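You operate a simulated robot arm through the tools that you are given. There is no shell and no other tool.

You are at the controls of a simulated robot arm. One attempt, no reset.

TASK
Wind 10 cm of turf off by hand, then set the brake.
Fine: the cradle is locked out; leave isolator and padlock as they are. Zero the green display first; blue clutch lever to HAND for the black bar wheel, back to MOTOR at the end.
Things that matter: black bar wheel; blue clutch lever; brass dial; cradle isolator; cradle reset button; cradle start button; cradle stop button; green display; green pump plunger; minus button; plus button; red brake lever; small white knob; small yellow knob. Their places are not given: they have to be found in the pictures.

Only the result counts: the job must be done as asked and must still hold three seconds after the hand-in. Knocking over, shifting, dropping, spilling or breaking anything else fails it.

THE ROBOT
A 7-joint arm with a two-finger parallel gripper, fixed in place. Base frame: the origin is on the floor under the middle of its stand, x ahead of it, y to its left, z up. Lengths are in m, angles in rad, forces in N, time in s.
With the tool pointing down near the work surface it reaches from about 0.3 to 0.76 m from the base axis. Its first joint turns from -2.496 to 2.496 rad. Payload 3 kg.
Tool frame: the origin (TCP) lies between the finger pads and is the grasp point; the fingertips stand 0.03 m ahead of it; z points along the fingers, y is the line along which they close. Largest opening 0.11 m; finger width 0.02, thickness 0.01; the body of the gripper, 0.048 by 0.112 m, starts 0.055 m behind the TCP.
Orientation is that of the tool frame in the base frame, as a unit quaternion [x, y, z, w]. With the fingers straight down and closing along the base's y, the tool's x points along the base's -x, its y along +y and its z along -z.

THE INTERFACE
- The arm moves only by the tool move_arm. Its arguments are lists of equal length, an entry for each row: "travel": the shift along the tool's x, y, z in units of 40 mm (1.0 is 40 mm), a list of three; "angular": the turn, a rotation vector about the tool's x, y, z in units of 6 degrees (1.0 is 6 degrees), a list of three; "jaw": the finger opening in m, from 0 to 0.11. In form: {"travel": [[tx, ty, tz], ...], "angular": [[wx, wy, wz], ...], "jaw": [jaw, ...]}. A call has 1 to 20 rows; each row shifts and turns the commanded pose from where the row before left it, along the tool's axes as they then stand. A call with a number of a shift or a turn outside -1 to 1 is refused whole. Each row takes 0.2 s and may step no farther than 0.05 m and 0.15 rad from the row before; otherwise, or with a gripper value out of range, the whole call is refused. Where a pose cannot be reached the arm comes as near as it can. A force on the tool above 90 N (or 10 N above the force at the start of the call, whichever is more), or a blocked arm, ends the call early, and 0.2 s more pass. Each finger travels about 0.153 m/s and halts on what it meets, pressing with about 39 N; the grip force reading is that of the motor and also rises with nothing between the fingers. The clock runs only during rows and for 0.2 s after the last one: add rows that do not move to give the fingers time. It gives the time, the measured TCP pose, the force on the tool (base axes), the opening and the grip force at its end, in the units of the frame above (readings bear some noise), with the torque about the TCP (base axes, N m) and any sound that the robot's microphone picked up, and new pictures: "views" is both (left out), scene, wrist or none.
- Cameras (640 x 400 px; columns grow to the right, rows downward): "scene" is fixed at [0.0526, -0.5017, 1.3609]; the picture's right is [0.54, -0.84, 0.00], its down [-0.43, -0.27, -0.86] and it looks along [0.73, 0.46, -0.51] (base axes); focal length 350 px, centre (320, 200). "wrist" rides on the gripper at [0.072, 0.017, -0.103] in the tool frame; the picture's right is [-0.23, 0.97, 0.00], its down [-0.76, -0.18, -0.62] and it looks along [-0.61, -0.14, 0.78] (tool axes); focal length 222 px, centre (320, 200).
- move_column(by): moves the trunk up (or, below 0, down) by that many m; the arm rides with it, the base frame stays. It gives what a move gives, with no picture.
- locate(camera, pixels): for up to 12 pixels [column, row] of the newest picture of that camera ("zoom" is the newest enlarged one), the place [x, y, z] in the base frame of the surface seen there, good to about 0.002 m. The clock stands still meanwhile.
- close_up(camera, box): a new picture of the part [left, top, right, bottom] of that camera's present view, enlarged. The clock stands still meanwhile.
- hand_in(): hands the job in; it is judged then, once.

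Leave the gripper open and the arm clear of the work at the hand-in unless told otherwise.

The tools are called after ">>>" as name(argument=value, ...) on one line, values as JSON. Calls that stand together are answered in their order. move_arm: Moves the arm, as the interface text tells. Its arguments: {"type":"object","properties":{"travel":{"type":"array"},"angular":{"type":"array"},"jaw":{"type":"array"},"views":{"type":"string","enum":["both","scene","wrist","none"]}},"required":["travel","angular","jaw"]} The other tools are called the same way: move_column (by) moves the trunk up or down; locate (camera, pixels) gives the place of the surface under pixels of a picture; close_up (camera, box) takes an enlarged picture of a part of a camera's view; hand_in () hands the job in.

At the start:

```text
time: 0.0
ee_pos: [0.652, -0.0204, 1.1543]
tcp_rot: [0.0, 1.0, 0.0, 0.0]
contact_force: [-0.8, -0.1, -0.6]
ft_torque: [-0.02, -0.01, -0.02]
opening: 0.1096
finger_force: 0.1
trunk travel left (down, up): [-0.375, 0.115]
```

scene: 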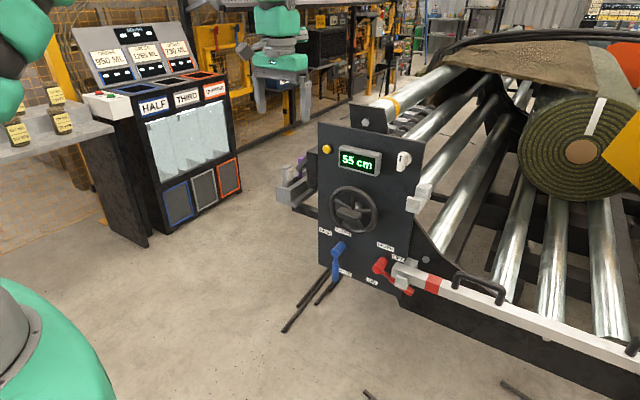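
wrist: 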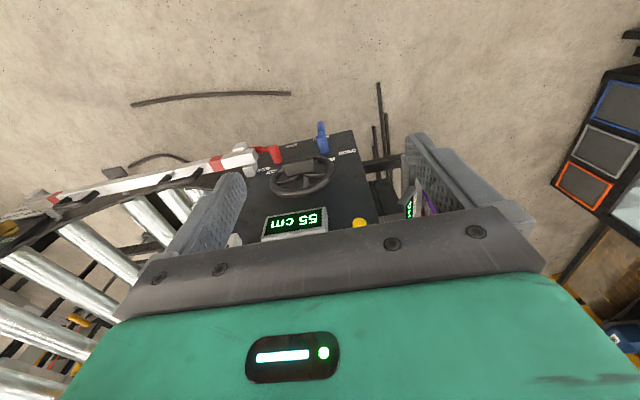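

I see the cradle control panel with the green display reading "55 cm", a yellow knob left of it, a white knob right, the bar wheel, a blue lever and a red lever. I'll enlarge the panel and surrounding areas first.

>>> close_up(camera="scene", box=[270, 90, 450, 310])

>>> close_up(camera="scene", box=[310, 130, 420, 200])

>>> close_up(camera="scene", box=[310, 215, 420, 305])

>>> close_up(camera="wrist", box=[220, 110, 440, 250])

```text
1.82 times, centred on (360, 200) of scene
```

zoom: 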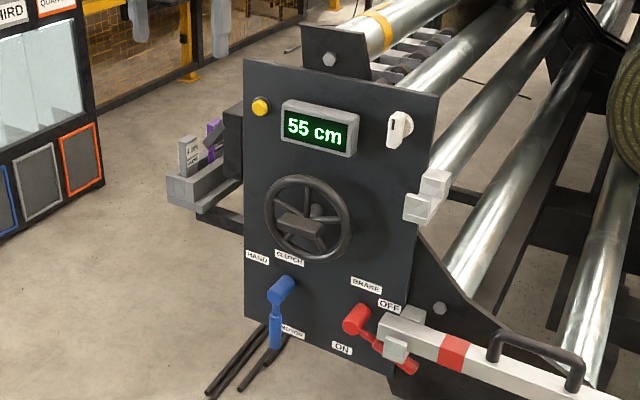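

```text
5.71 times, centred on (365, 165) of scene
```

zoom: 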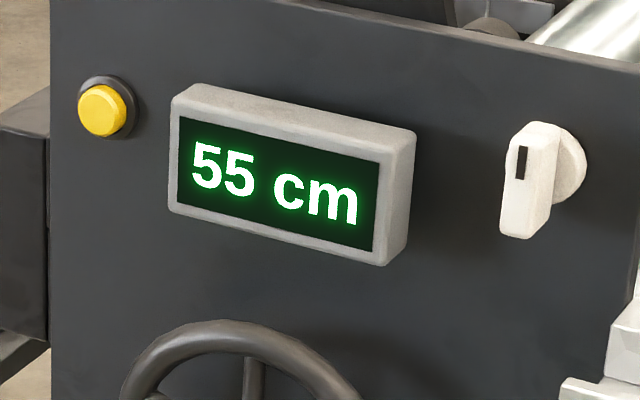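

```text
4.44 times, centred on (365, 260) of scene
```

zoom: 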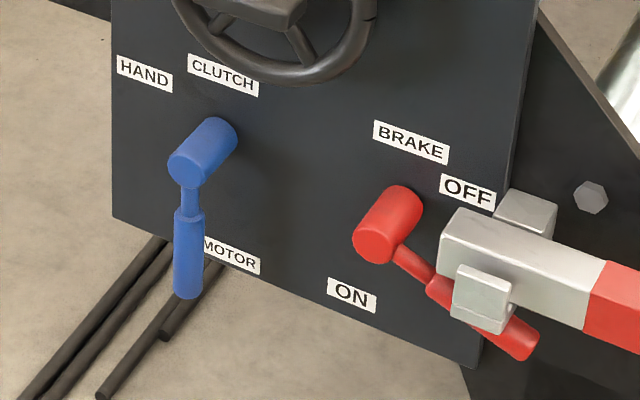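

```text
2.86 times, centred on (330, 180) of wrist
```

zoom: 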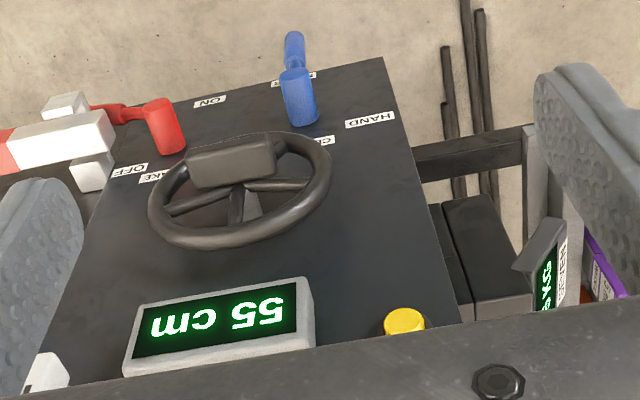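

The panel is clear now. I'll locate the main parts in the scene picture: display (355,160), yellow (327,149), white (402,160), wheel (352,210), blue lever (338,250), red lever (380,266), and panel corners.

>>> locate(camera="scene", pixels=[[327, 149], [360, 162], [402, 160], [352, 212], [338, 248], [337, 275], [379, 265], [408, 291], [322, 126], [421, 145], [322, 258], [390, 285]])

>>> close_up(camera="scene", box=[265, 140, 345, 225])

>>> close_up(camera="scene", box=[370, 120, 530, 320])

>>> close_up(camera="scene", box=[60, 10, 260, 140])

>>> close_up(camera="scene", box=[0, 60, 130, 160])

>>> close_up(camera="scene", box=[480, 0, 640, 200])

```text
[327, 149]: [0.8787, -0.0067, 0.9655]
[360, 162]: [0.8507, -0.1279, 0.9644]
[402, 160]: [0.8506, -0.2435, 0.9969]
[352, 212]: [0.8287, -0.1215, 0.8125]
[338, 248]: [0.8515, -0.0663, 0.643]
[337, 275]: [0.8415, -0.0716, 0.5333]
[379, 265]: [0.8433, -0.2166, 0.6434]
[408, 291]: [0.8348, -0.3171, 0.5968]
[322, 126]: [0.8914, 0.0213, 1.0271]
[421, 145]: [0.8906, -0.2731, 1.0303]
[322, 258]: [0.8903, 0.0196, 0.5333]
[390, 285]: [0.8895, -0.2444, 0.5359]
```

```text
4.71 times, centred on (305, 182) of scene
```

zoom: 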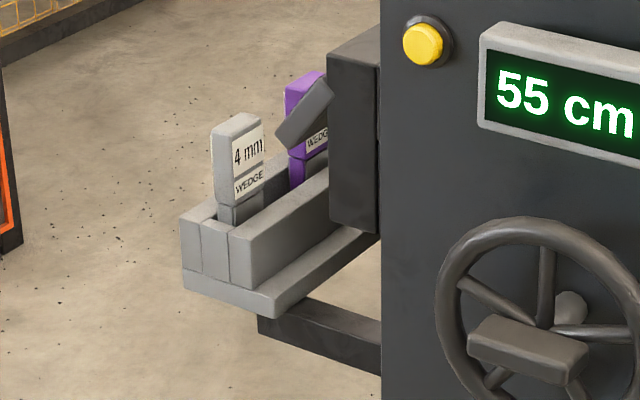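

```text
2.00 times, centred on (450, 220) of scene
```

zoom: 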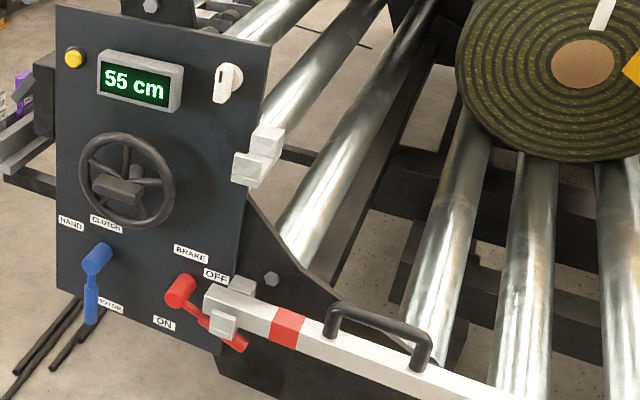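

```text
3.08 times, centred on (160, 75) of scene
```

zoom: 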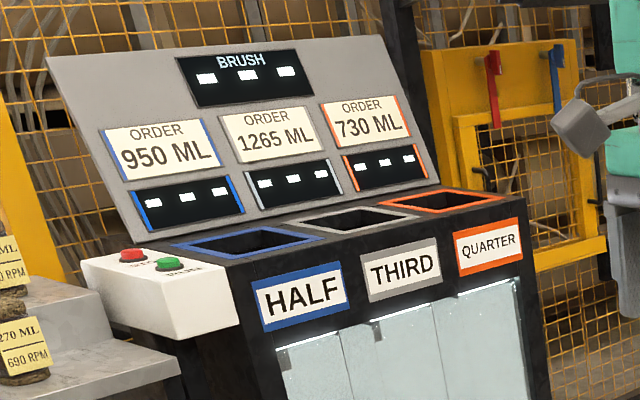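

```text
4.00 times, centred on (65, 110) of scene
```

zoom: 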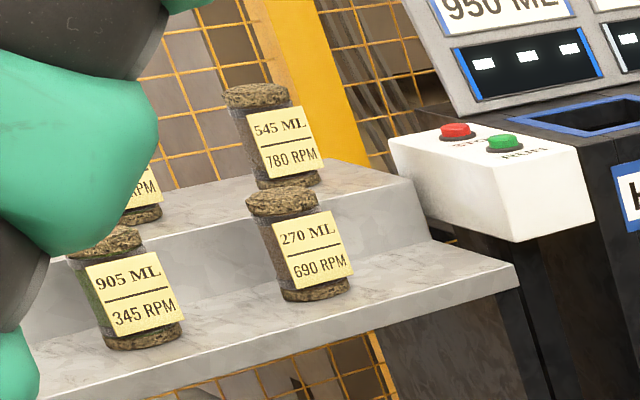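

```text
2.00 times, centred on (560, 100) of scene
```

zoom: 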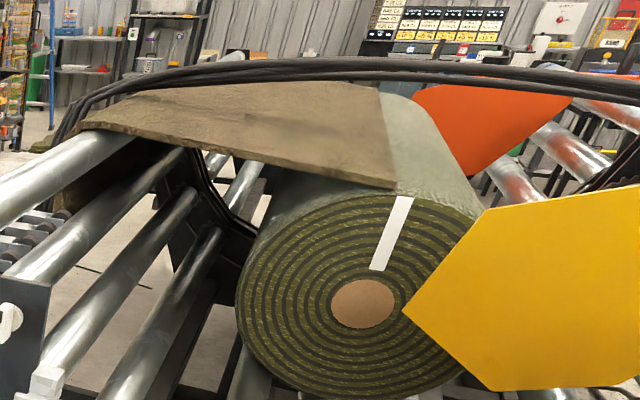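

The panel faces me at x≈0.89. I need the label positions (HAND, MOTOR, ON, OFF, BRAKE) and wheel details. I'll zoom on each and locate.

>>> locate(camera="scene", pixels=[[325, 231], [342, 233], [345, 272], [371, 282], [385, 246], [398, 258], [340, 262], [395, 280], [333, 205], [372, 215], [353, 190], [350, 232]])

>>> close_up(camera="scene", box=[322, 175, 386, 240])

>>> close_up(camera="wrist", box=[390, 130, 480, 230])

>>> close_up(camera="scene", box=[190, 0, 400, 130])

>>> close_up(camera="wrist", box=[540, 20, 640, 260])

```text
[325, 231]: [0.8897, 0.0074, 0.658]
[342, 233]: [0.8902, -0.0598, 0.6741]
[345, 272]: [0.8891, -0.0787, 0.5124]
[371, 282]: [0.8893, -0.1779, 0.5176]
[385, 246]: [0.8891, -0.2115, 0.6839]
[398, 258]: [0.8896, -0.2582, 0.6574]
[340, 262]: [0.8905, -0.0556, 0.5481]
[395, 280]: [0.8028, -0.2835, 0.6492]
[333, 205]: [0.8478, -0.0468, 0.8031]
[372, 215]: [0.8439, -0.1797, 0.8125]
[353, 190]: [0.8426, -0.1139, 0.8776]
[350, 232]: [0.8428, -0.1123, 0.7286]
```

```text
6.15 times, centred on (354, 208) of scene
```

zoom: 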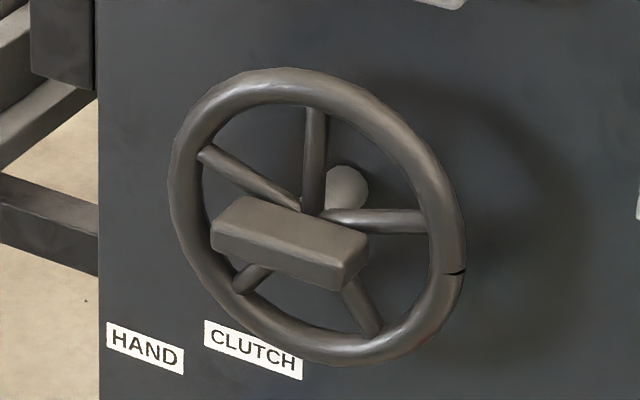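

```text
4.00 times, centred on (435, 180) of wrist
```

zoom: 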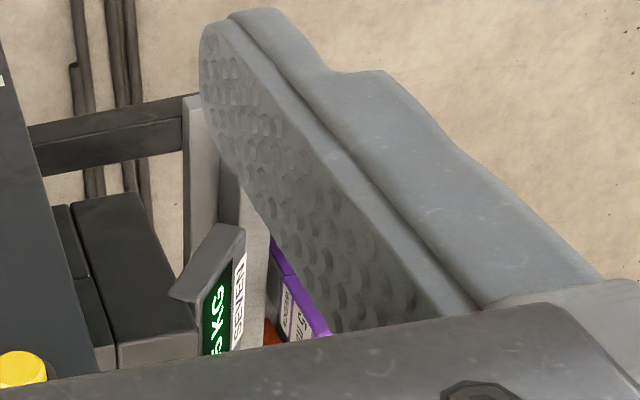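

```text
3.05 times, centred on (295, 65) of scene
```

zoom: 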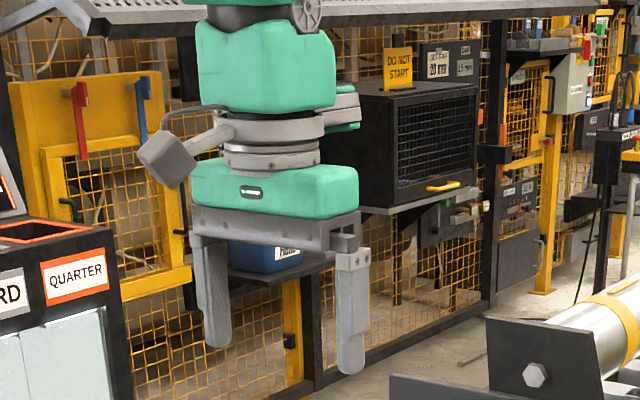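

```text
1.67 times, centred on (590, 140) of wrist
```

zoom: 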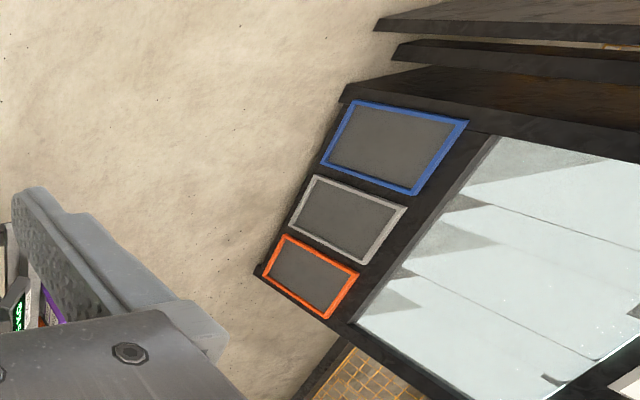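

Wheel centre is near (y −0.115, z 0.80). HAND lies to the left of the blue pivot and MOTOR below it; brake OFF lies right and ON below. I'll check obstacles near the arm and the white striped bar next to the red lever, plus the ends of the wheel's cross bar.

>>> locate(camera="scene", pixels=[[60, 140], [110, 130], [150, 100], [150, 240], [395, 268], [433, 283], [480, 290], [560, 325], [413, 195], [424, 187], [300, 165], [285, 195]])

>>> close_up(camera="scene", box=[322, 175, 386, 240])

```text
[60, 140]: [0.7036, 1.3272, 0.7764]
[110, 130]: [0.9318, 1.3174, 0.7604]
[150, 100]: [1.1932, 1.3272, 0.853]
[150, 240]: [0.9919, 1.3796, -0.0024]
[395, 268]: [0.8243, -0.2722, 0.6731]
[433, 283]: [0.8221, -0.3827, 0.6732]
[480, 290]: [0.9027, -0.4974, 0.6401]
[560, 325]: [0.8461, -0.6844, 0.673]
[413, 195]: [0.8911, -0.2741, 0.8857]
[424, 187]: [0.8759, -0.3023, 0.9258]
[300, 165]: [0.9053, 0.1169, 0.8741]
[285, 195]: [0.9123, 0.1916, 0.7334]
```

```text
6.15 times, centred on (354, 208) of scene
```

zoom: 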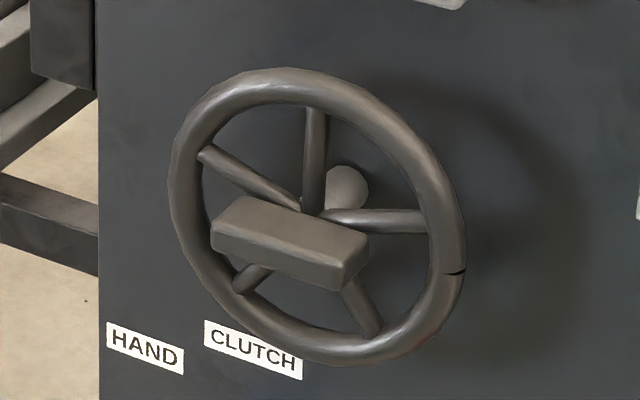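

The neighbouring tables are far away. Next I measure the wheel's cross bar ends from this zoom: left end (215,240), right end (350,285), top face (240,205) and (360,240), front face (285,255), plus rim points.

>>> locate(camera="zoom", pixels=[[216, 235], [218, 252], [340, 268], [335, 285], [362, 245], [245, 205], [280, 252], [345, 185], [455, 270], [320, 75], [185, 200], [350, 350]])

```text
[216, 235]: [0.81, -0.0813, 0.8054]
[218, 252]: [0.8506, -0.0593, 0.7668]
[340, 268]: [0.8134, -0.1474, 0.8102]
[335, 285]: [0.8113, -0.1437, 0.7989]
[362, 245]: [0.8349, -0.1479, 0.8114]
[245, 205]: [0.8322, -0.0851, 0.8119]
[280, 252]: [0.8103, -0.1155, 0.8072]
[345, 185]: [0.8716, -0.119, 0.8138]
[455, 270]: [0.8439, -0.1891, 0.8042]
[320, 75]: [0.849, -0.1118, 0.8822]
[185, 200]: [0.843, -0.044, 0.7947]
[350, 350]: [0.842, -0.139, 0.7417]
```

The bar is about 7 cm long (y −0.08 to −0.15), z≈0.80, x 0.81–0.835. Now I turn the tool to horizontal (pointing +x at the panel), backing off 4 cm first, with the fingers closing ready for pressing.

>>> move_arm(travel=[[1, 0, 0], [0.5, 0, 0], [0, 0, 0], [0, 0, 0], [0, 0, 0], [0, 0, 0], [0, 0, 0], [0, 0, 0], [0, 0, 0], [0, 0, 0], [0, 0, 0], [0, 0, 0], [0, 0, 0], [0, 0, 0], [0, 0, 0], [0, 0, 0], [0, 0, 0]], angular=[[0, 0, 0], [0, -1, 0], [0, -1, 0], [0, -1, 0], [0, -1, 0], [0, -1, 0], [0, -1, 0], [0, -1, 0], [0, -1, 0], [0, -1, 0], [0, -1, 0], [0, -1, 0], [0, -1, 0], [0, -1, 0], [0, -1, 0], [0, -1, 0], [0, 0, 0]], jaw=[0.1, 0.1, 0.1, 0.1, 0.1, 0.1, 0.1, 0.1, 0.1, 0.1, 0.1, 0.1, 0.1, 0.1, 0.1, 0.1, 0.1])

```text
time: 3.6
ee_pos: [0.6431, -0.0121, 1.2109]
tcp_rot: [0.001, 0.726, -0.001, 0.688]
contact_force: [0.0, -0.5, -1.3]
ft_torque: [0.01, -0.03, -0.01]
opening: 0.1001
finger_force: 0.1
out of reach, approached as far as the arm can: row 13, 14, 15, 16
trunk travel left (down, up): [-0.375, 0.115]
```

scene: 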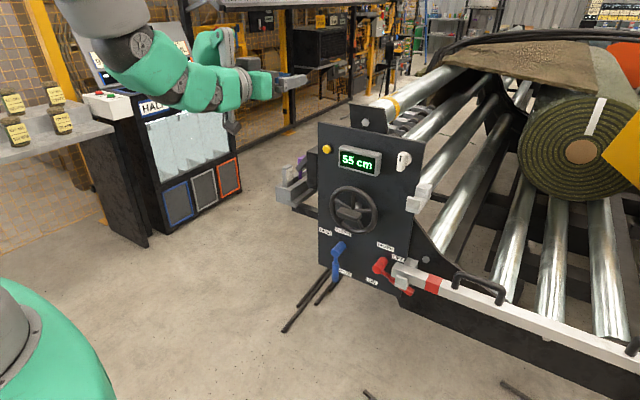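
wrist: 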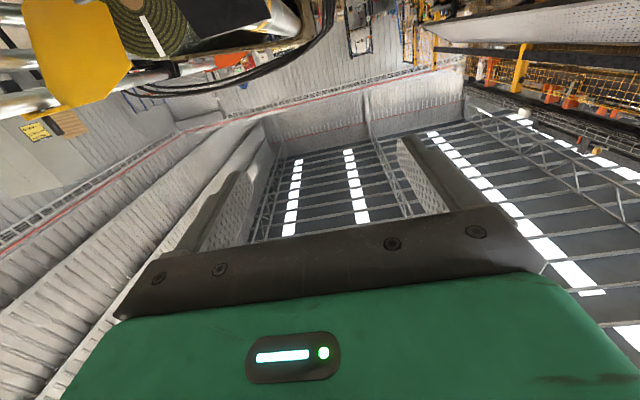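

The tool is now almost horizontal, slightly short of reach at this height. I'll lower it toward z≈1.0 (tool +x is down) and see the pose.

>>> move_arm(travel=[[1, 0, 0], [1, 0, 0], [1, 0, 0], [1, 0, 0], [1, 0, 0], [0, 0, 0]], angular=[[0, 0, 0], [0, 0, 0], [0, 0, 0], [0, 0, 0], [0, 0, 0], [0, 0, 0]], jaw=[0.06, 0.02, 0, 0, 0, 0])

```text
time: 5.0
ee_pos: [0.6572, -0.0267, 1.0783]
tcp_rot: [-0.001, 0.726, 0.0, 0.688]
contact_force: [-0.1, 0.9, 0.1]
ft_torque: [0.0, 0.0, -0.07]
opening: 0.0002
finger_force: 37.7
out of reach, approached as far as the arm can: row 1, 2, 3, 4
trunk travel left (down, up): [-0.375, 0.115]
```

scene: 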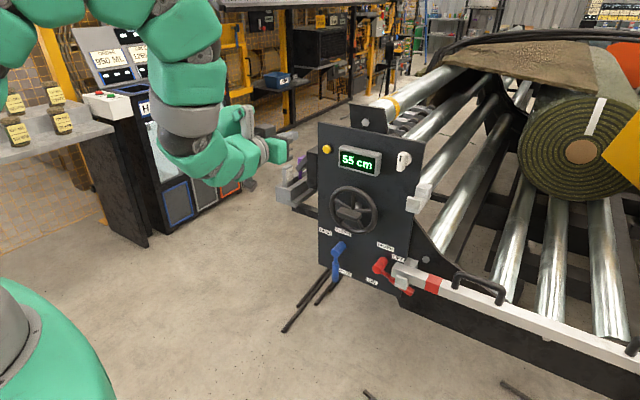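
wrist: 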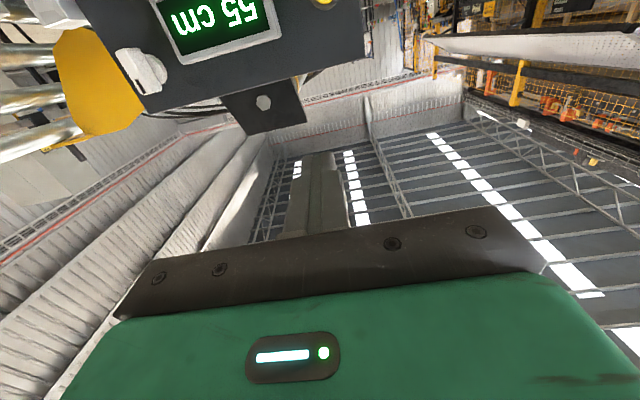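

Now at (0.657, −0.027, 1.078), fingers closed. The wrist picture shows the display and the yellow button at top right (upside-down view). I'll level the tool by 3° and go down to z≈0.966, y≈−0.007, in line with the yellow button.

>>> move_arm(travel=[[0.7, 0.25, 0], [0.7, 0.25, 0], [0.7, 0, 0], [0.7, 0, 0], [0, 0, 0]], angular=[[0, -0.5, 0], [0, 0, 0], [0, 0, 0], [0, 0, 0], [0, 0, 0]], jaw=[0, 0, 0, 0, 0])

```text
time: 6.2
ee_pos: [0.6553, -0.0085, 0.9657]
tcp_rot: [0.0, 0.708, 0.0, 0.706]
contact_force: [0.1, 0.7, 0.2]
ft_torque: [-0.01, -0.02, 0.01]
opening: 0.0
finger_force: 38.3
trunk travel left (down, up): [-0.375, 0.115]
```

scene: 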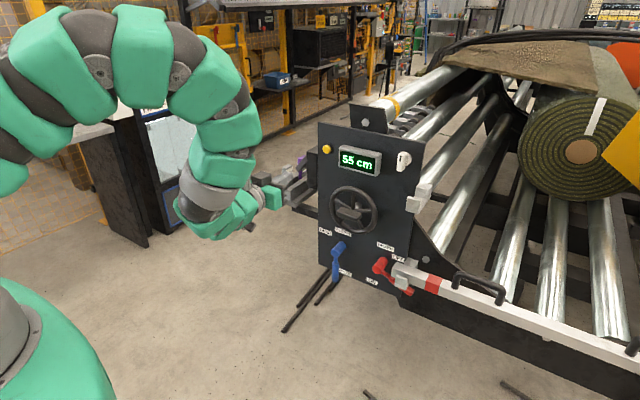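
wrist: 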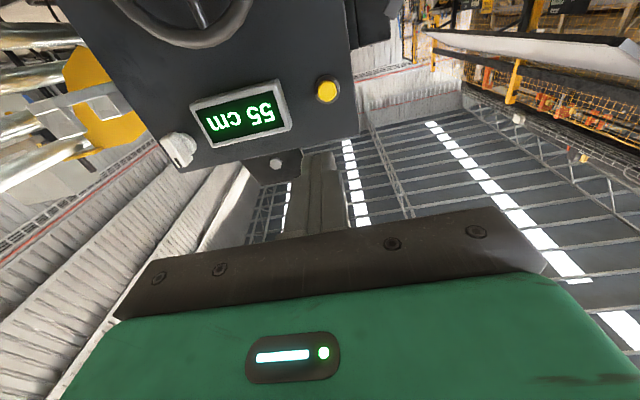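

The pose is level and in line. Before pressing, I look closely at the yellow and white knobs for any markings.

>>> close_up(camera="wrist", box=[270, 50, 390, 130])

>>> close_up(camera="wrist", box=[130, 90, 280, 190])

>>> locate(camera="wrist", pixels=[[327, 92], [240, 112], [178, 150], [318, 88], [335, 96], [316, 85]])

```text
5.00 times, centred on (330, 90) of wrist
```

zoom: 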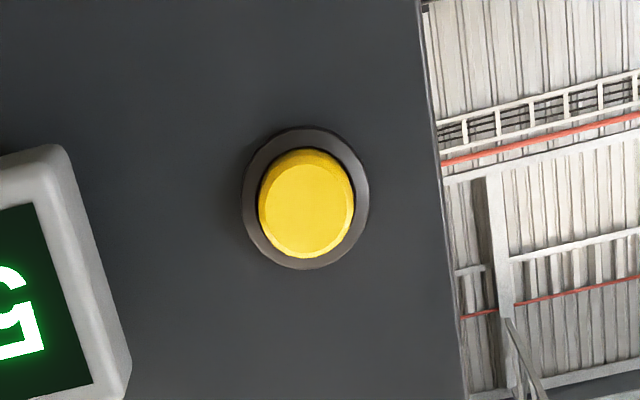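

```text
4.00 times, centred on (205, 140) of wrist
```

zoom: 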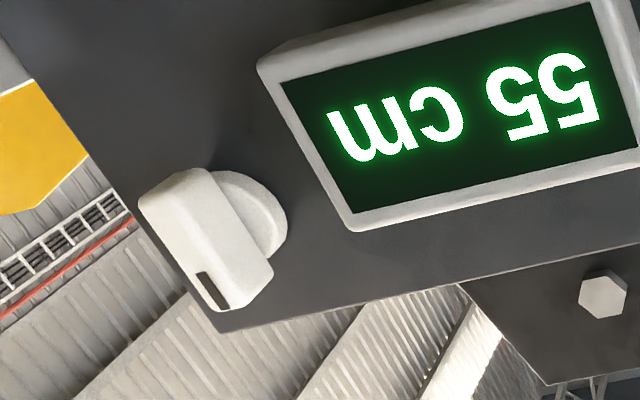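

```text
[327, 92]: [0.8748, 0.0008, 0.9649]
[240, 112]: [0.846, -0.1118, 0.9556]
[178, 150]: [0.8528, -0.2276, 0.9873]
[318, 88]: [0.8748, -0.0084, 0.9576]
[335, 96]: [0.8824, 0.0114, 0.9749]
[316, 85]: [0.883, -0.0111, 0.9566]
```

The yellow one is a plain push button centred near (0.875, 0.0, 0.965); the white one is a turn knob with a pointer. A push button beside the counter is the natural zero key, so I'll try it first: approach to x≈0.835.

>>> move_arm(travel=[[0, 0.2, 1], [0, 0, 1], [0, 0, 1], [0, 0, 1], [0, 0, 0.4], [0, 0, 0]], angular=[[0, 0, 0], [0, 0, 0], [0, 0, 0], [0, 0, 0], [0, 0, 0], [0, 0, 0]], jaw=[0, 0, 0, 0, 0, 0])

```text
time: 7.6
ee_pos: [0.8311, 0.0015, 0.9665]
tcp_rot: [0.0, 0.708, 0.0, 0.706]
contact_force: [0.7, 0.6, -0.8]
ft_torque: [0.02, -0.02, 0.0]
opening: 0.0
finger_force: 37.5
trunk travel left (down, up): [-0.375, 0.115]
```

scene: 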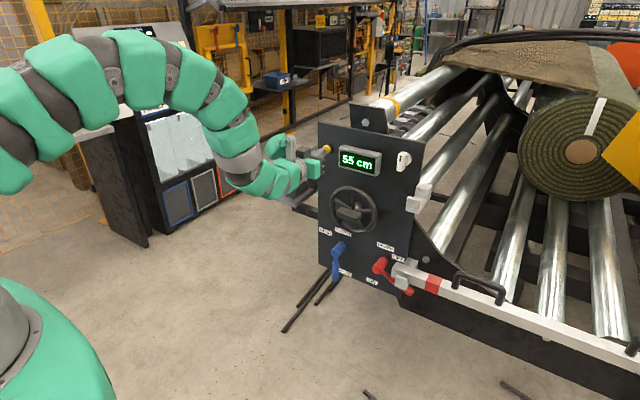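
wrist: 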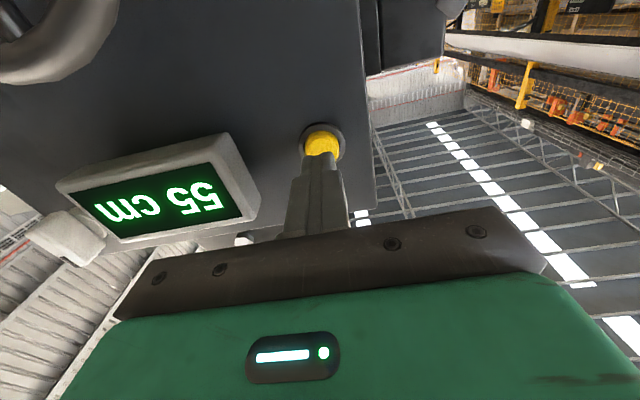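

The fingertips sit right before the yellow button (323,142 in the wrist view). I push forward in small steps.

>>> move_arm(travel=[[0, 0, 0.2], [0, 0, 0.15], [0, 0, 0.08], [0, 0, 0.05], [0, 0, 0]], angular=[[0, 0, 0], [0, 0, 0], [0, 0, 0], [0, 0, 0], [0, 0, 0]], jaw=[0, 0, 0, 0, 0])

```text
time: 8.8
ee_pos: [0.8506, 0.0008, 0.9659]
tcp_rot: [-0.001, 0.708, 0.001, 0.706]
contact_force: [-12.5, -1.7, -4.2]
ft_torque: [0.01, 0.11, -0.1]
opening: 0.0
finger_force: 37.6
trunk travel left (down, up): [-0.375, 0.115]
heard: click
```

scene: 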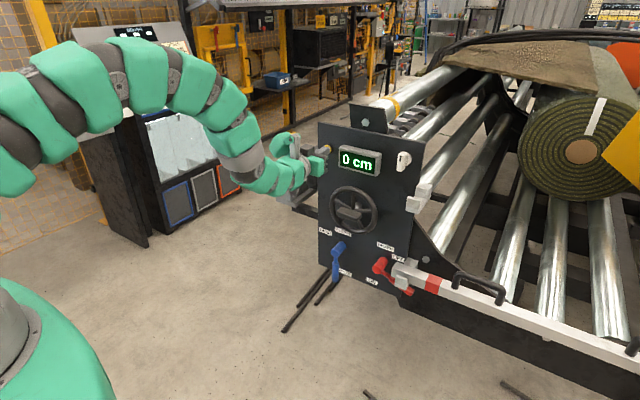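
wrist: 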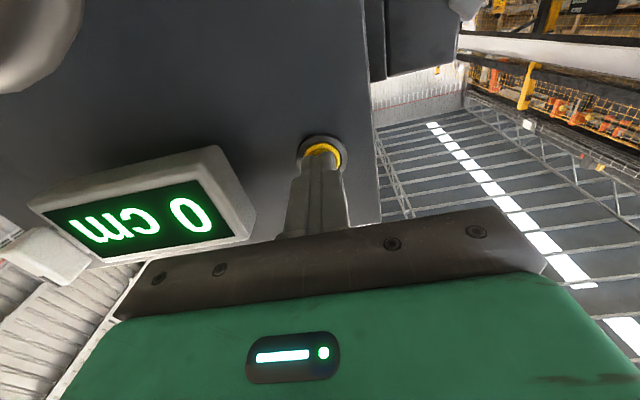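

The display now reads "0 cm" after a click. I back the arm off to x≈0.65, then lower the trunk for the wheel and levers.

>>> move_arm(travel=[[0, 0, -0.5], [0, 0, -1], [0, 0, -1], [0, 0, -1], [0, 0, -1], [0, 0, -0.5], [0, 0, 0]], angular=[[0, 0, 0], [0, 0, 0], [0, 0, 0], [0, 0, 0], [0, 0, 0], [0, 0, 0], [0, 0, 0]], jaw=[0, 0, 0, 0, 0, 0, 0], views="none")

>>> move_column(by=-0.28)

>>> move_arm(travel=[[0, 0, 0]], angular=[[0, 0, 0]], jaw=[0])

```text
time: 10.4
ee_pos: [0.6532, 0.0001, 0.9665]
tcp_rot: [0.001, 0.708, -0.001, 0.706]
contact_force: [-0.6, 0.3, 0.4]
ft_torque: [0.01, 0.01, 0.0]
opening: 0.0001
finger_force: 37.3
trunk travel left (down, up): [-0.375, 0.115]
```

```text
time: 13.2
ee_pos: [0.6517, 0.0001, 0.6881]
tcp_rot: [0.0, 0.708, 0.0, 0.706]
contact_force: [0.0, 0.0, -0.7]
ft_torque: [0.01, 0.02, 0.01]
opening: 0.0001
finger_force: 37.9
trunk travel left (down, up): [-0.095, 0.395]
```

```text
time: 13.6
ee_pos: [0.6518, 0.0006, 0.6856]
tcp_rot: [0.0, 0.708, 0.0, 0.707]
contact_force: [-0.3, 0.1, -0.2]
ft_torque: [-0.01, -0.01, 0.0]
opening: 0.0002
finger_force: 37.7
trunk travel left (down, up): [-0.095, 0.395]
```

scene: 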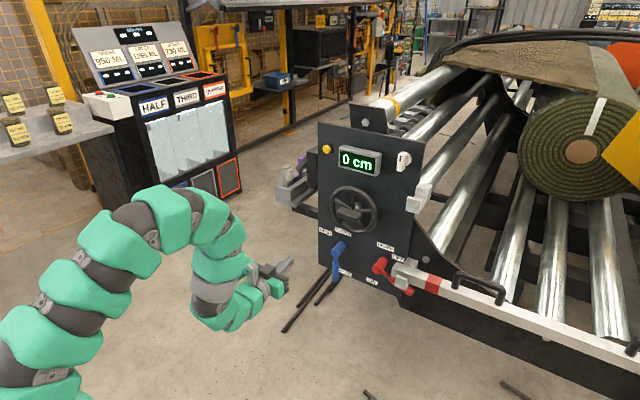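
wrist: 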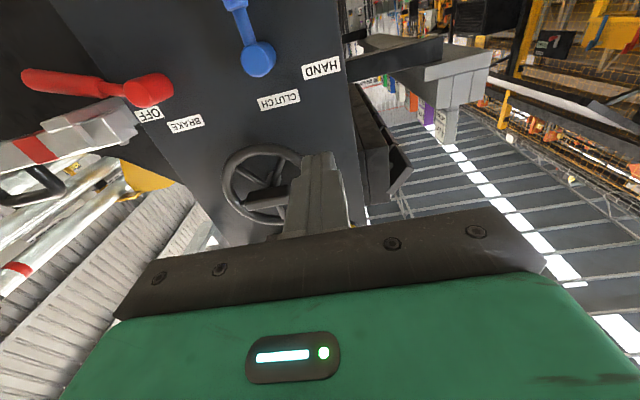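

Good view. I locate blue hub and lever, red hub and lever points from both pictures.

>>> locate(camera="wrist", pixels=[[258, 59], [243, 15], [236, 3], [252, 62], [150, 91], [135, 90], [110, 88], [60, 82], [30, 78], [90, 125], [40, 150], [125, 120]])

>>> close_up(camera="wrist", box=[0, 0, 360, 225])

>>> close_up(camera="scene", box=[315, 225, 425, 305])

```text
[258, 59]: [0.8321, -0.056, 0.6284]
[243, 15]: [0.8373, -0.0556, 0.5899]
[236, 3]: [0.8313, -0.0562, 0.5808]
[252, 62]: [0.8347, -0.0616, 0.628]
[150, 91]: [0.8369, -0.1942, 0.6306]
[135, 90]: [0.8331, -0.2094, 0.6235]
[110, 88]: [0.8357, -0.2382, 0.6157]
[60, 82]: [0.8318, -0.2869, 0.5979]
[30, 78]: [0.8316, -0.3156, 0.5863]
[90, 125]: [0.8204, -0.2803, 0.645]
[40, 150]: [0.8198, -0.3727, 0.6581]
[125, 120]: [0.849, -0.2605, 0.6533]
```

```text
1.78 times, centred on (180, 112) of wrist
```

zoom: 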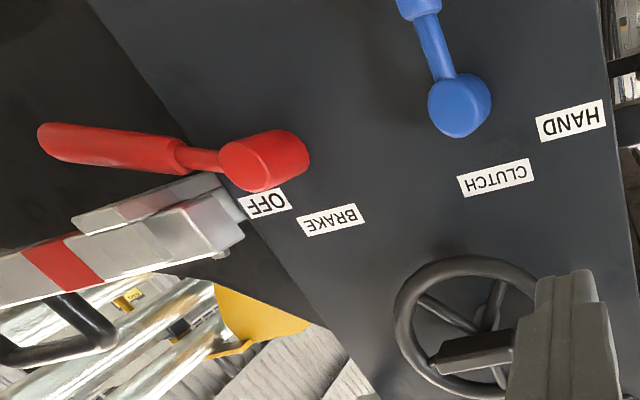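

```text
5.00 times, centred on (370, 265) of scene
```

zoom: 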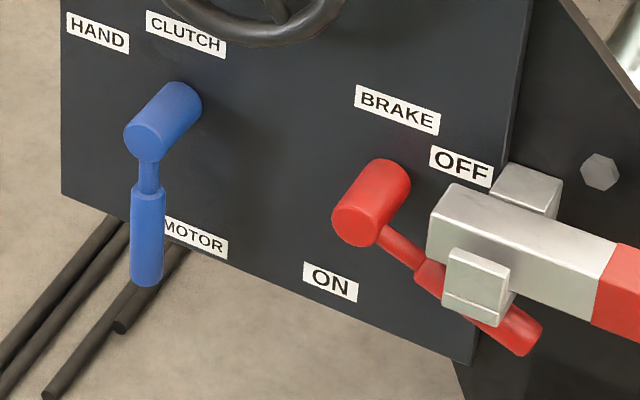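

Blue hub is at about (y −0.056, z 0.63), lever straight down to z≈0.52. I'll bring the closed fingers to the right of the blue lever (y≈−0.10, z≈0.547) at x≈0.75.

>>> move_arm(travel=[[0.87, -0.625, 0], [0.87, -0.625, 0], [0.87, -0.625, 0], [0.87, -0.625, 0], [0, 0, 1], [0, 0, 1], [0, 0, 0.45], [0, 0, 0]], angular=[[0, 0, 0], [0, 0, 0], [0, 0, 0], [0, 0, 0], [0, 0, 0], [0, 0, 0], [0, 0, 0], [0, 0, 0]], jaw=[0, 0, 0, 0, 0, 0, 0, 0])

```text
time: 15.4
ee_pos: [0.7501, -0.0984, 0.5484]
tcp_rot: [0.0, 0.708, 0.0, 0.706]
contact_force: [0.1, 0.3, 0.5]
ft_torque: [0.01, -0.01, -0.04]
opening: 0.0
finger_force: 37.5
trunk travel left (down, up): [-0.095, 0.395]
```

scene: 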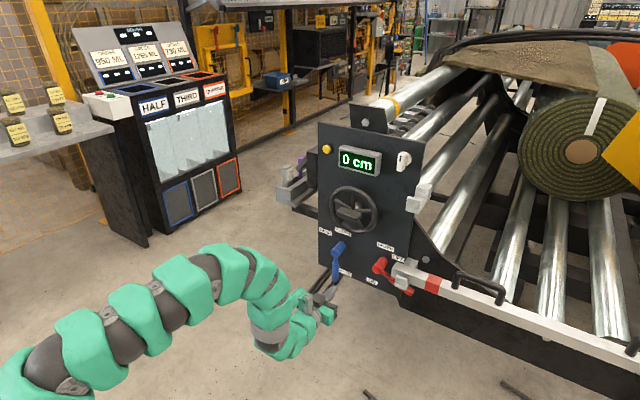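
wrist: 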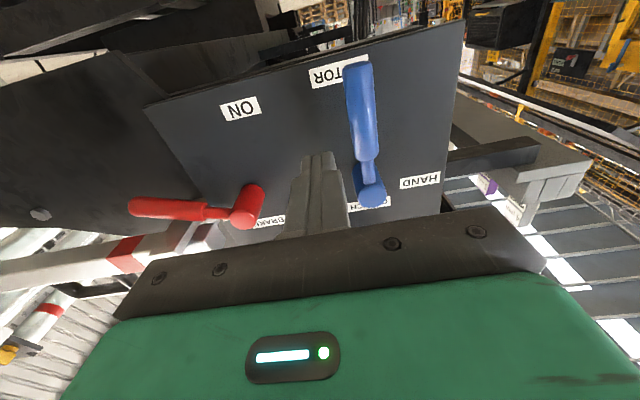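

Clear view of both levers from below. I locate several lever points here for precise arcs.

>>> locate(camera="wrist", pixels=[[358, 66], [360, 100], [366, 140], [368, 165], [373, 190], [135, 207], [170, 209], [215, 212], [240, 212], [253, 190], [185, 235], [240, 108]])

```text
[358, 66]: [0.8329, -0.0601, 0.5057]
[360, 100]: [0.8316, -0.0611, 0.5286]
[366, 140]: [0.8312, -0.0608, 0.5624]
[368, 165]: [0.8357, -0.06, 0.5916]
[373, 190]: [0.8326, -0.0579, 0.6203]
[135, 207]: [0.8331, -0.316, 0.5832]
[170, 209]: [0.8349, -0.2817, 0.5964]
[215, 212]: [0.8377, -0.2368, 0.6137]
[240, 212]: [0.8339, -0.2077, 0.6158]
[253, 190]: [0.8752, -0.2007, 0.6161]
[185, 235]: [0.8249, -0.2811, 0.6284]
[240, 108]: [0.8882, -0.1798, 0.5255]
```

Blue pivot ≈ (y −0.06, z 0.63). I move the closed fingers in to x=0.83 beside the lever and push it left (+y) along its arc, first to about 45°.

>>> move_arm(travel=[[0.2, 0, 1], [0, 0, 1], [0, 0.435, 0], [0.06, 0.6, 0], [-0.1, 0.595, 0], [-0.25, 0.55, 0], [0, 0, 0]], angular=[[0, 0, 0], [0, 0, 0], [0, 0, 0], [0, 0, 0], [0, 0, 0], [0, 0, 0], [0, 0, 0]], jaw=[0, 0, 0, 0, 0, 0, 0])

```text
time: 17.0
ee_pos: [0.8302, -0.0105, 0.5523]
tcp_rot: [0.001, 0.708, -0.001, 0.707]
contact_force: [0.4, -0.1, -0.5]
ft_torque: [0.05, 0.01, -0.01]
opening: 0.0
finger_force: 38.2
trunk travel left (down, up): [-0.095, 0.395]
```

scene: 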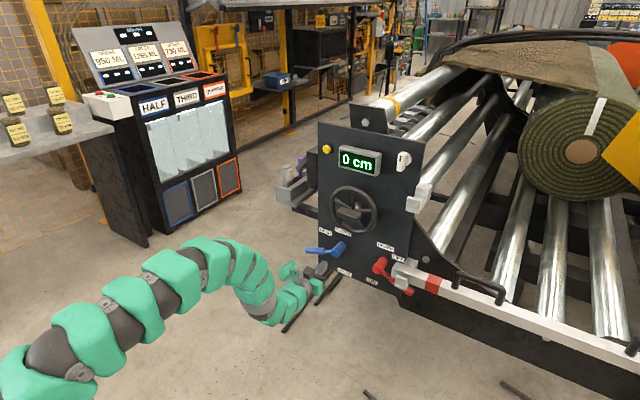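
wrist: 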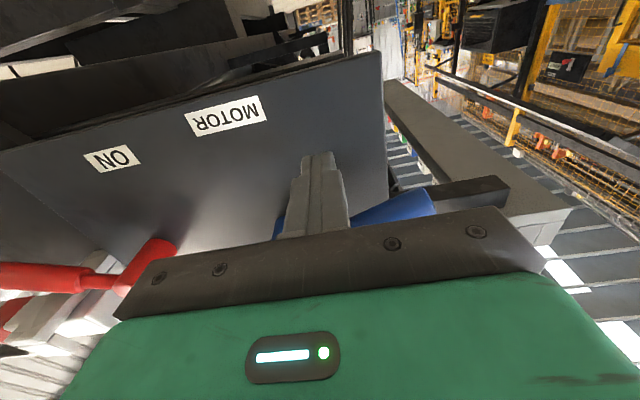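

The blue lever already seems to have swung to the left. I check with a zoom.

>>> close_up(camera="scene", box=[290, 215, 400, 305])

>>> locate(camera="wrist", pixels=[[430, 203], [380, 215], [400, 208]])

>>> locate(camera="scene", pixels=[[310, 250], [322, 250], [338, 248]])

```text
4.44 times, centred on (345, 260) of scene
```

zoom: 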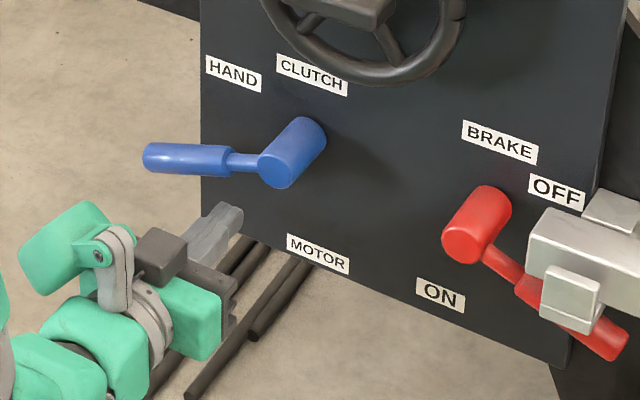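

```text
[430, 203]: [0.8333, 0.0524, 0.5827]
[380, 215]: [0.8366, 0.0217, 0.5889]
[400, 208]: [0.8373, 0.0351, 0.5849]
```

```text
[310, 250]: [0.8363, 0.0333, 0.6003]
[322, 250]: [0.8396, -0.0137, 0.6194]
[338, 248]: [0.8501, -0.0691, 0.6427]
```

The blue lever has snapped to its left stop at HAND (tip ≈ (0.055, 0.585)), the mirror of the red lever's OFF position. I retreat, raise the trunk, and set up in front of the wheel with the jaw open.

>>> move_arm(travel=[[0, 0, -1], [0, 0, -1], [0, 0, -1], [0, 0, -0.5], [0, -0.9, 0], [0, -0.9, 0], [0, -0.8, 0], [0, 0, 0]], angular=[[0, 0, 0], [0, 0, 0], [0, 0, 0], [0, 0, 0], [0, 0, 0], [0, 0, 0], [0, 0, 0], [0, 0, 0]], jaw=[0, 0, 0, 0, 0.05, 0.1, 0.1, 0.1], views="none")

>>> move_column(by=0.2)

>>> move_arm(travel=[[-0.6, 0, 0], [-0.6, 0, 0], [0, 0, 0]], angular=[[0, 0, 0], [0, 0, 0], [0, 0, 0]], jaw=[0.1, 0.1, 0.1])

```text
time: 18.8
ee_pos: [0.6896, -0.1166, 0.5518]
tcp_rot: [-0.001, 0.708, 0.001, 0.707]
contact_force: [0.1, 0.7, 0.3]
ft_torque: [0.01, 0.0, 0.0]
opening: 0.1002
finger_force: 0.1
trunk travel left (down, up): [-0.095, 0.395]
```

```text
time: 21.0
ee_pos: [0.6896, -0.116, 0.7527]
tcp_rot: [0.0, 0.708, 0.0, 0.706]
contact_force: [0.3, 0.2, 0.9]
ft_torque: [-0.01, -0.02, 0.0]
opening: 0.0997
finger_force: 0.1
trunk travel left (down, up): [-0.295, 0.195]
```

```text
time: 21.8
ee_pos: [0.6903, -0.1179, 0.8009]
tcp_rot: [-0.001, 0.708, 0.001, 0.707]
contact_force: [-0.2, -0.3, 0.2]
ft_torque: [-0.01, 0.01, 0.01]
opening: 0.1
finger_force: 0.1
trunk travel left (down, up): [-0.295, 0.195]
```

scene: 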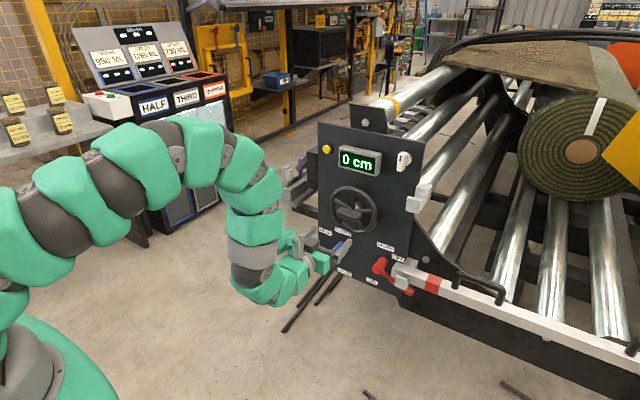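
wrist: 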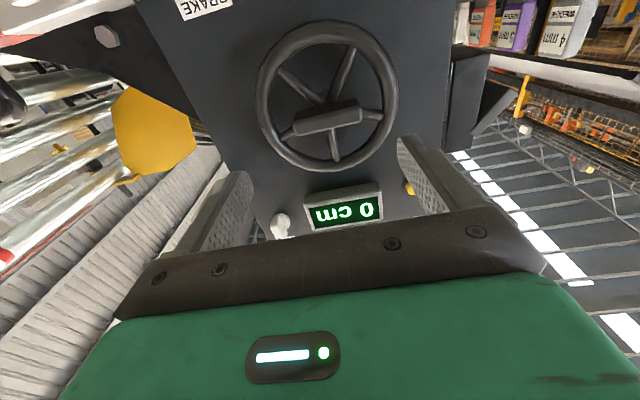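

The wheel and display are both in the wrist view. I zoom on the wheel and locate bar ends and rim points.

>>> close_up(camera="wrist", box=[245, 10, 410, 180])

>>> locate(camera="wrist", pixels=[[297, 127], [360, 112], [328, 120], [326, 112], [330, 130], [264, 100], [393, 85], [328, 28], [335, 165], [345, 68], [292, 75], [335, 140]])

```text
2.35 times, centred on (328, 95) of wrist
```

zoom: 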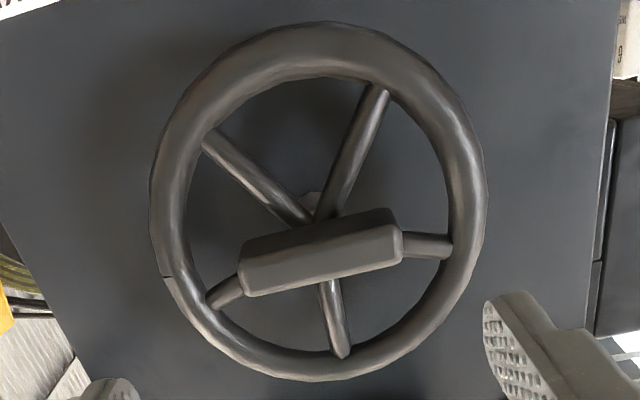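

```text
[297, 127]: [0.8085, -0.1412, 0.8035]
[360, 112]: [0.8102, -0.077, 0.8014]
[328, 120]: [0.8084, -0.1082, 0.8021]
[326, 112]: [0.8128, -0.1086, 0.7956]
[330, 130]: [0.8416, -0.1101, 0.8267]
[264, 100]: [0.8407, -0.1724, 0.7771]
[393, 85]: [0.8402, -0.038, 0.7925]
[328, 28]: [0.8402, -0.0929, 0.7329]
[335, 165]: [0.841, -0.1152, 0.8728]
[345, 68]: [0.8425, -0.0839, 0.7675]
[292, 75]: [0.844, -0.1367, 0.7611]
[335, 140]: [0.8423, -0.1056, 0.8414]
```

Wheel axis ≈ (y −0.110, z 0.802), bar front face x≈0.8085, rim front x≈0.84. I'll straddle the bar's two ends lengthwise (opening 8.5 cm) with TCP at x≈0.803, so the tips stay in front of the spokes, then close.

>>> move_arm(travel=[[0, 0.2, 0.9], [0, 0, 0.9], [0, 0, 0.5], [0, 0, 0.3], [0, 0, 0.2], [0, 0, 0]], angular=[[0, 0, 0], [0, 0, 0], [0, 0, 0], [0, 0, 0], [0, 0, 0], [0, 0, 0]], jaw=[0.085, 0.085, 0.085, 0.085, 0.085, 0.085])

```text
time: 23.2
ee_pos: [0.8034, -0.1087, 0.7991]
tcp_rot: [-0.001, 0.708, 0.001, 0.707]
contact_force: [0.4, 0.4, 0.6]
ft_torque: [-0.02, 0.03, -0.03]
opening: 0.0848
finger_force: 0.1
trunk travel left (down, up): [-0.295, 0.195]
```

scene: 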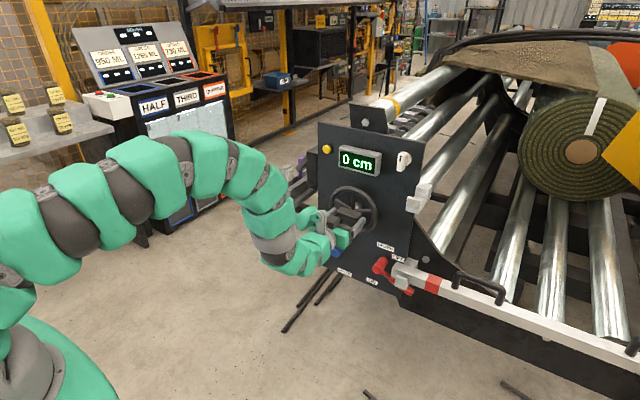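
wrist: 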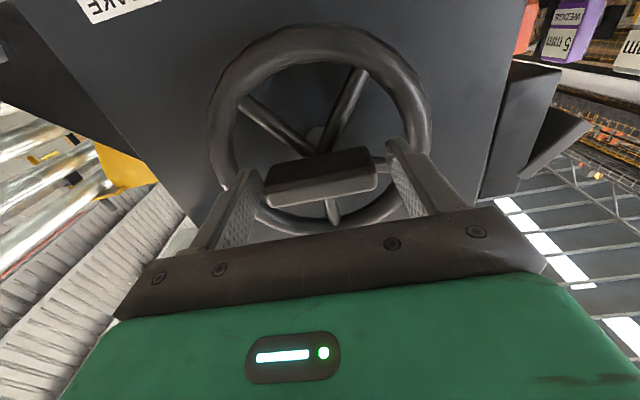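

The bar sits between the fingers. I raise by 3 mm to centre on the axis and close on the bar ends.

>>> move_arm(travel=[[-0.08, -0.02, 0], [0, 0, 0], [0, 0, 0], [0, 0, 0]], angular=[[0, 0, 0], [0, 0, 0], [0, 0, 0], [0, 0, 0]], jaw=[0.085, 0.06, 0.05, 0.05])

>>> close_up(camera="wrist", box=[190, 90, 470, 265])

```text
time: 24.2
ee_pos: [0.8039, -0.1085, 0.8033]
tcp_rot: [0.001, 0.708, -0.001, 0.707]
contact_force: [4.3, -11.3, 3.0]
ft_torque: [-0.04, 0.45, 1.02]
opening: 0.0718
finger_force: 45.3
trunk travel left (down, up): [-0.295, 0.195]
```

scene: 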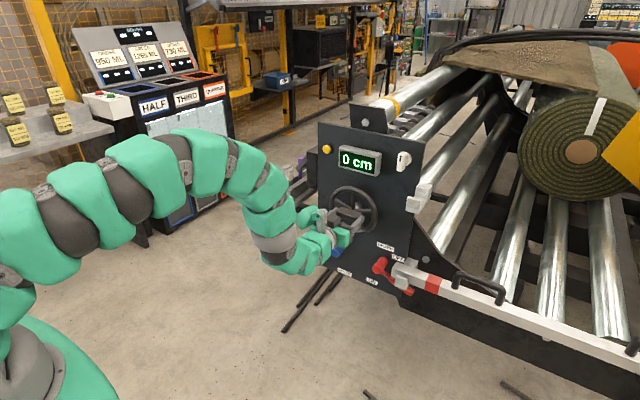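
wrist: 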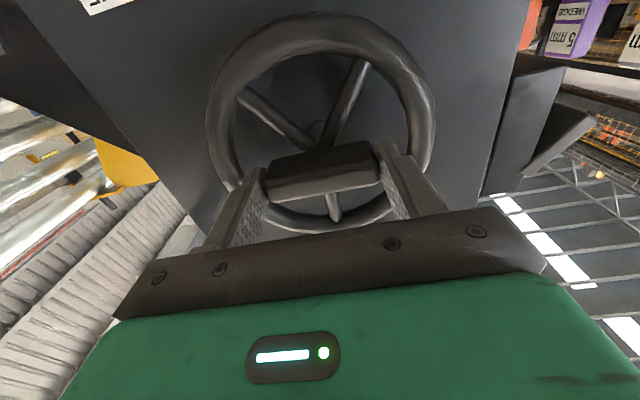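

```text
2.29 times, centred on (330, 178) of wrist
```

zoom: 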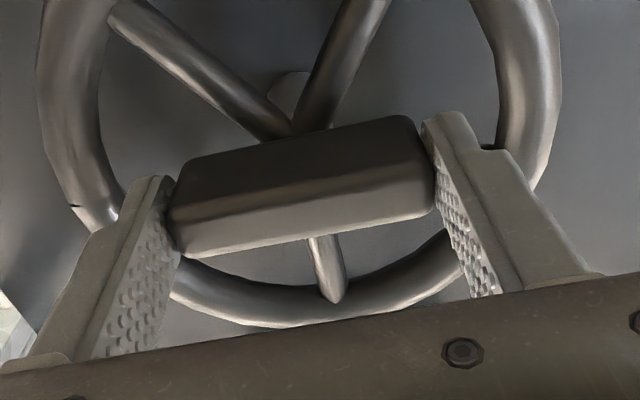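

Gripped (opening 7.2 cm). There's −11 N sideways, so I shift 2 mm to −y to relieve it, then try a small clockwise turn (two 6° rows about tool z) to see which way the counter goes.

>>> move_arm(travel=[[0, -0.05, 0], [0, 0, 0], [0, 0, 0], [0, 0, 0]], angular=[[0, 0, 0], [0, 0, 1], [0, 0, 1], [0, 0, 0]], jaw=[0.05, 0.05, 0.05, 0.05])

>>> close_up(camera="scene", box=[310, 130, 420, 240])

```text
time: 25.2
ee_pos: [0.803, -0.1099, 0.8027]
tcp_rot: [0.074, 0.704, 0.075, 0.702]
contact_force: [-2.9, 2.5, 1.1]
ft_torque: [-0.12, -0.79, 0.9]
opening: 0.0717
finger_force: 45.4
trunk travel left (down, up): [-0.295, 0.195]
```

scene: 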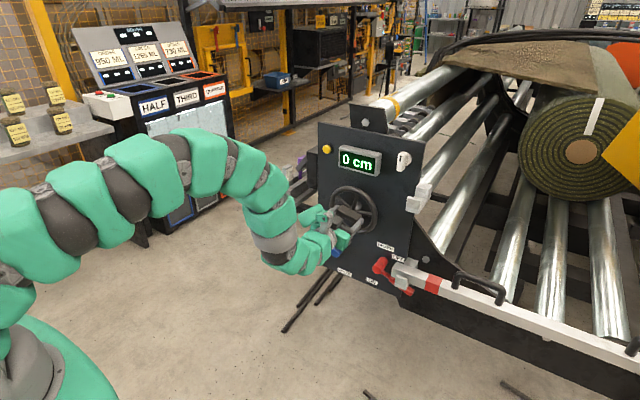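
wrist: 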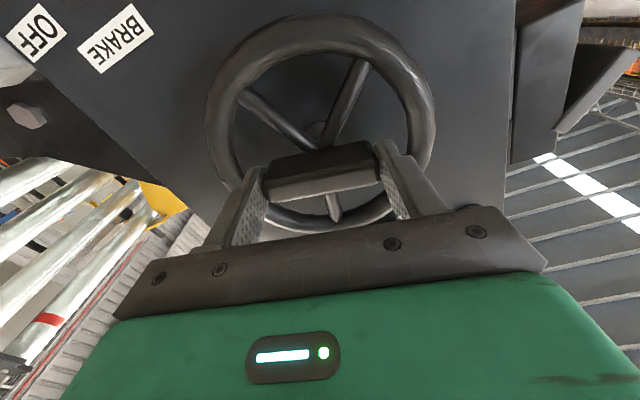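

```text
3.64 times, centred on (365, 185) of scene
```

zoom: 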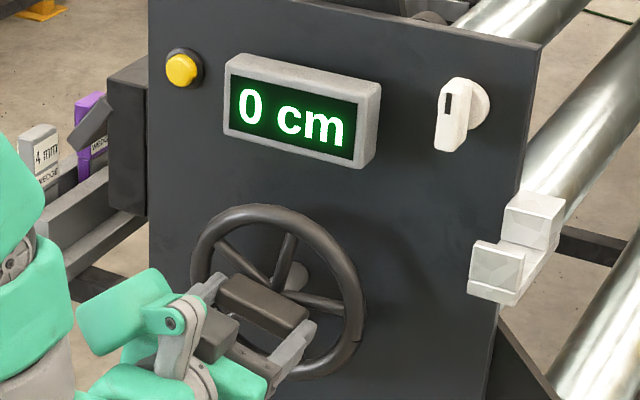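

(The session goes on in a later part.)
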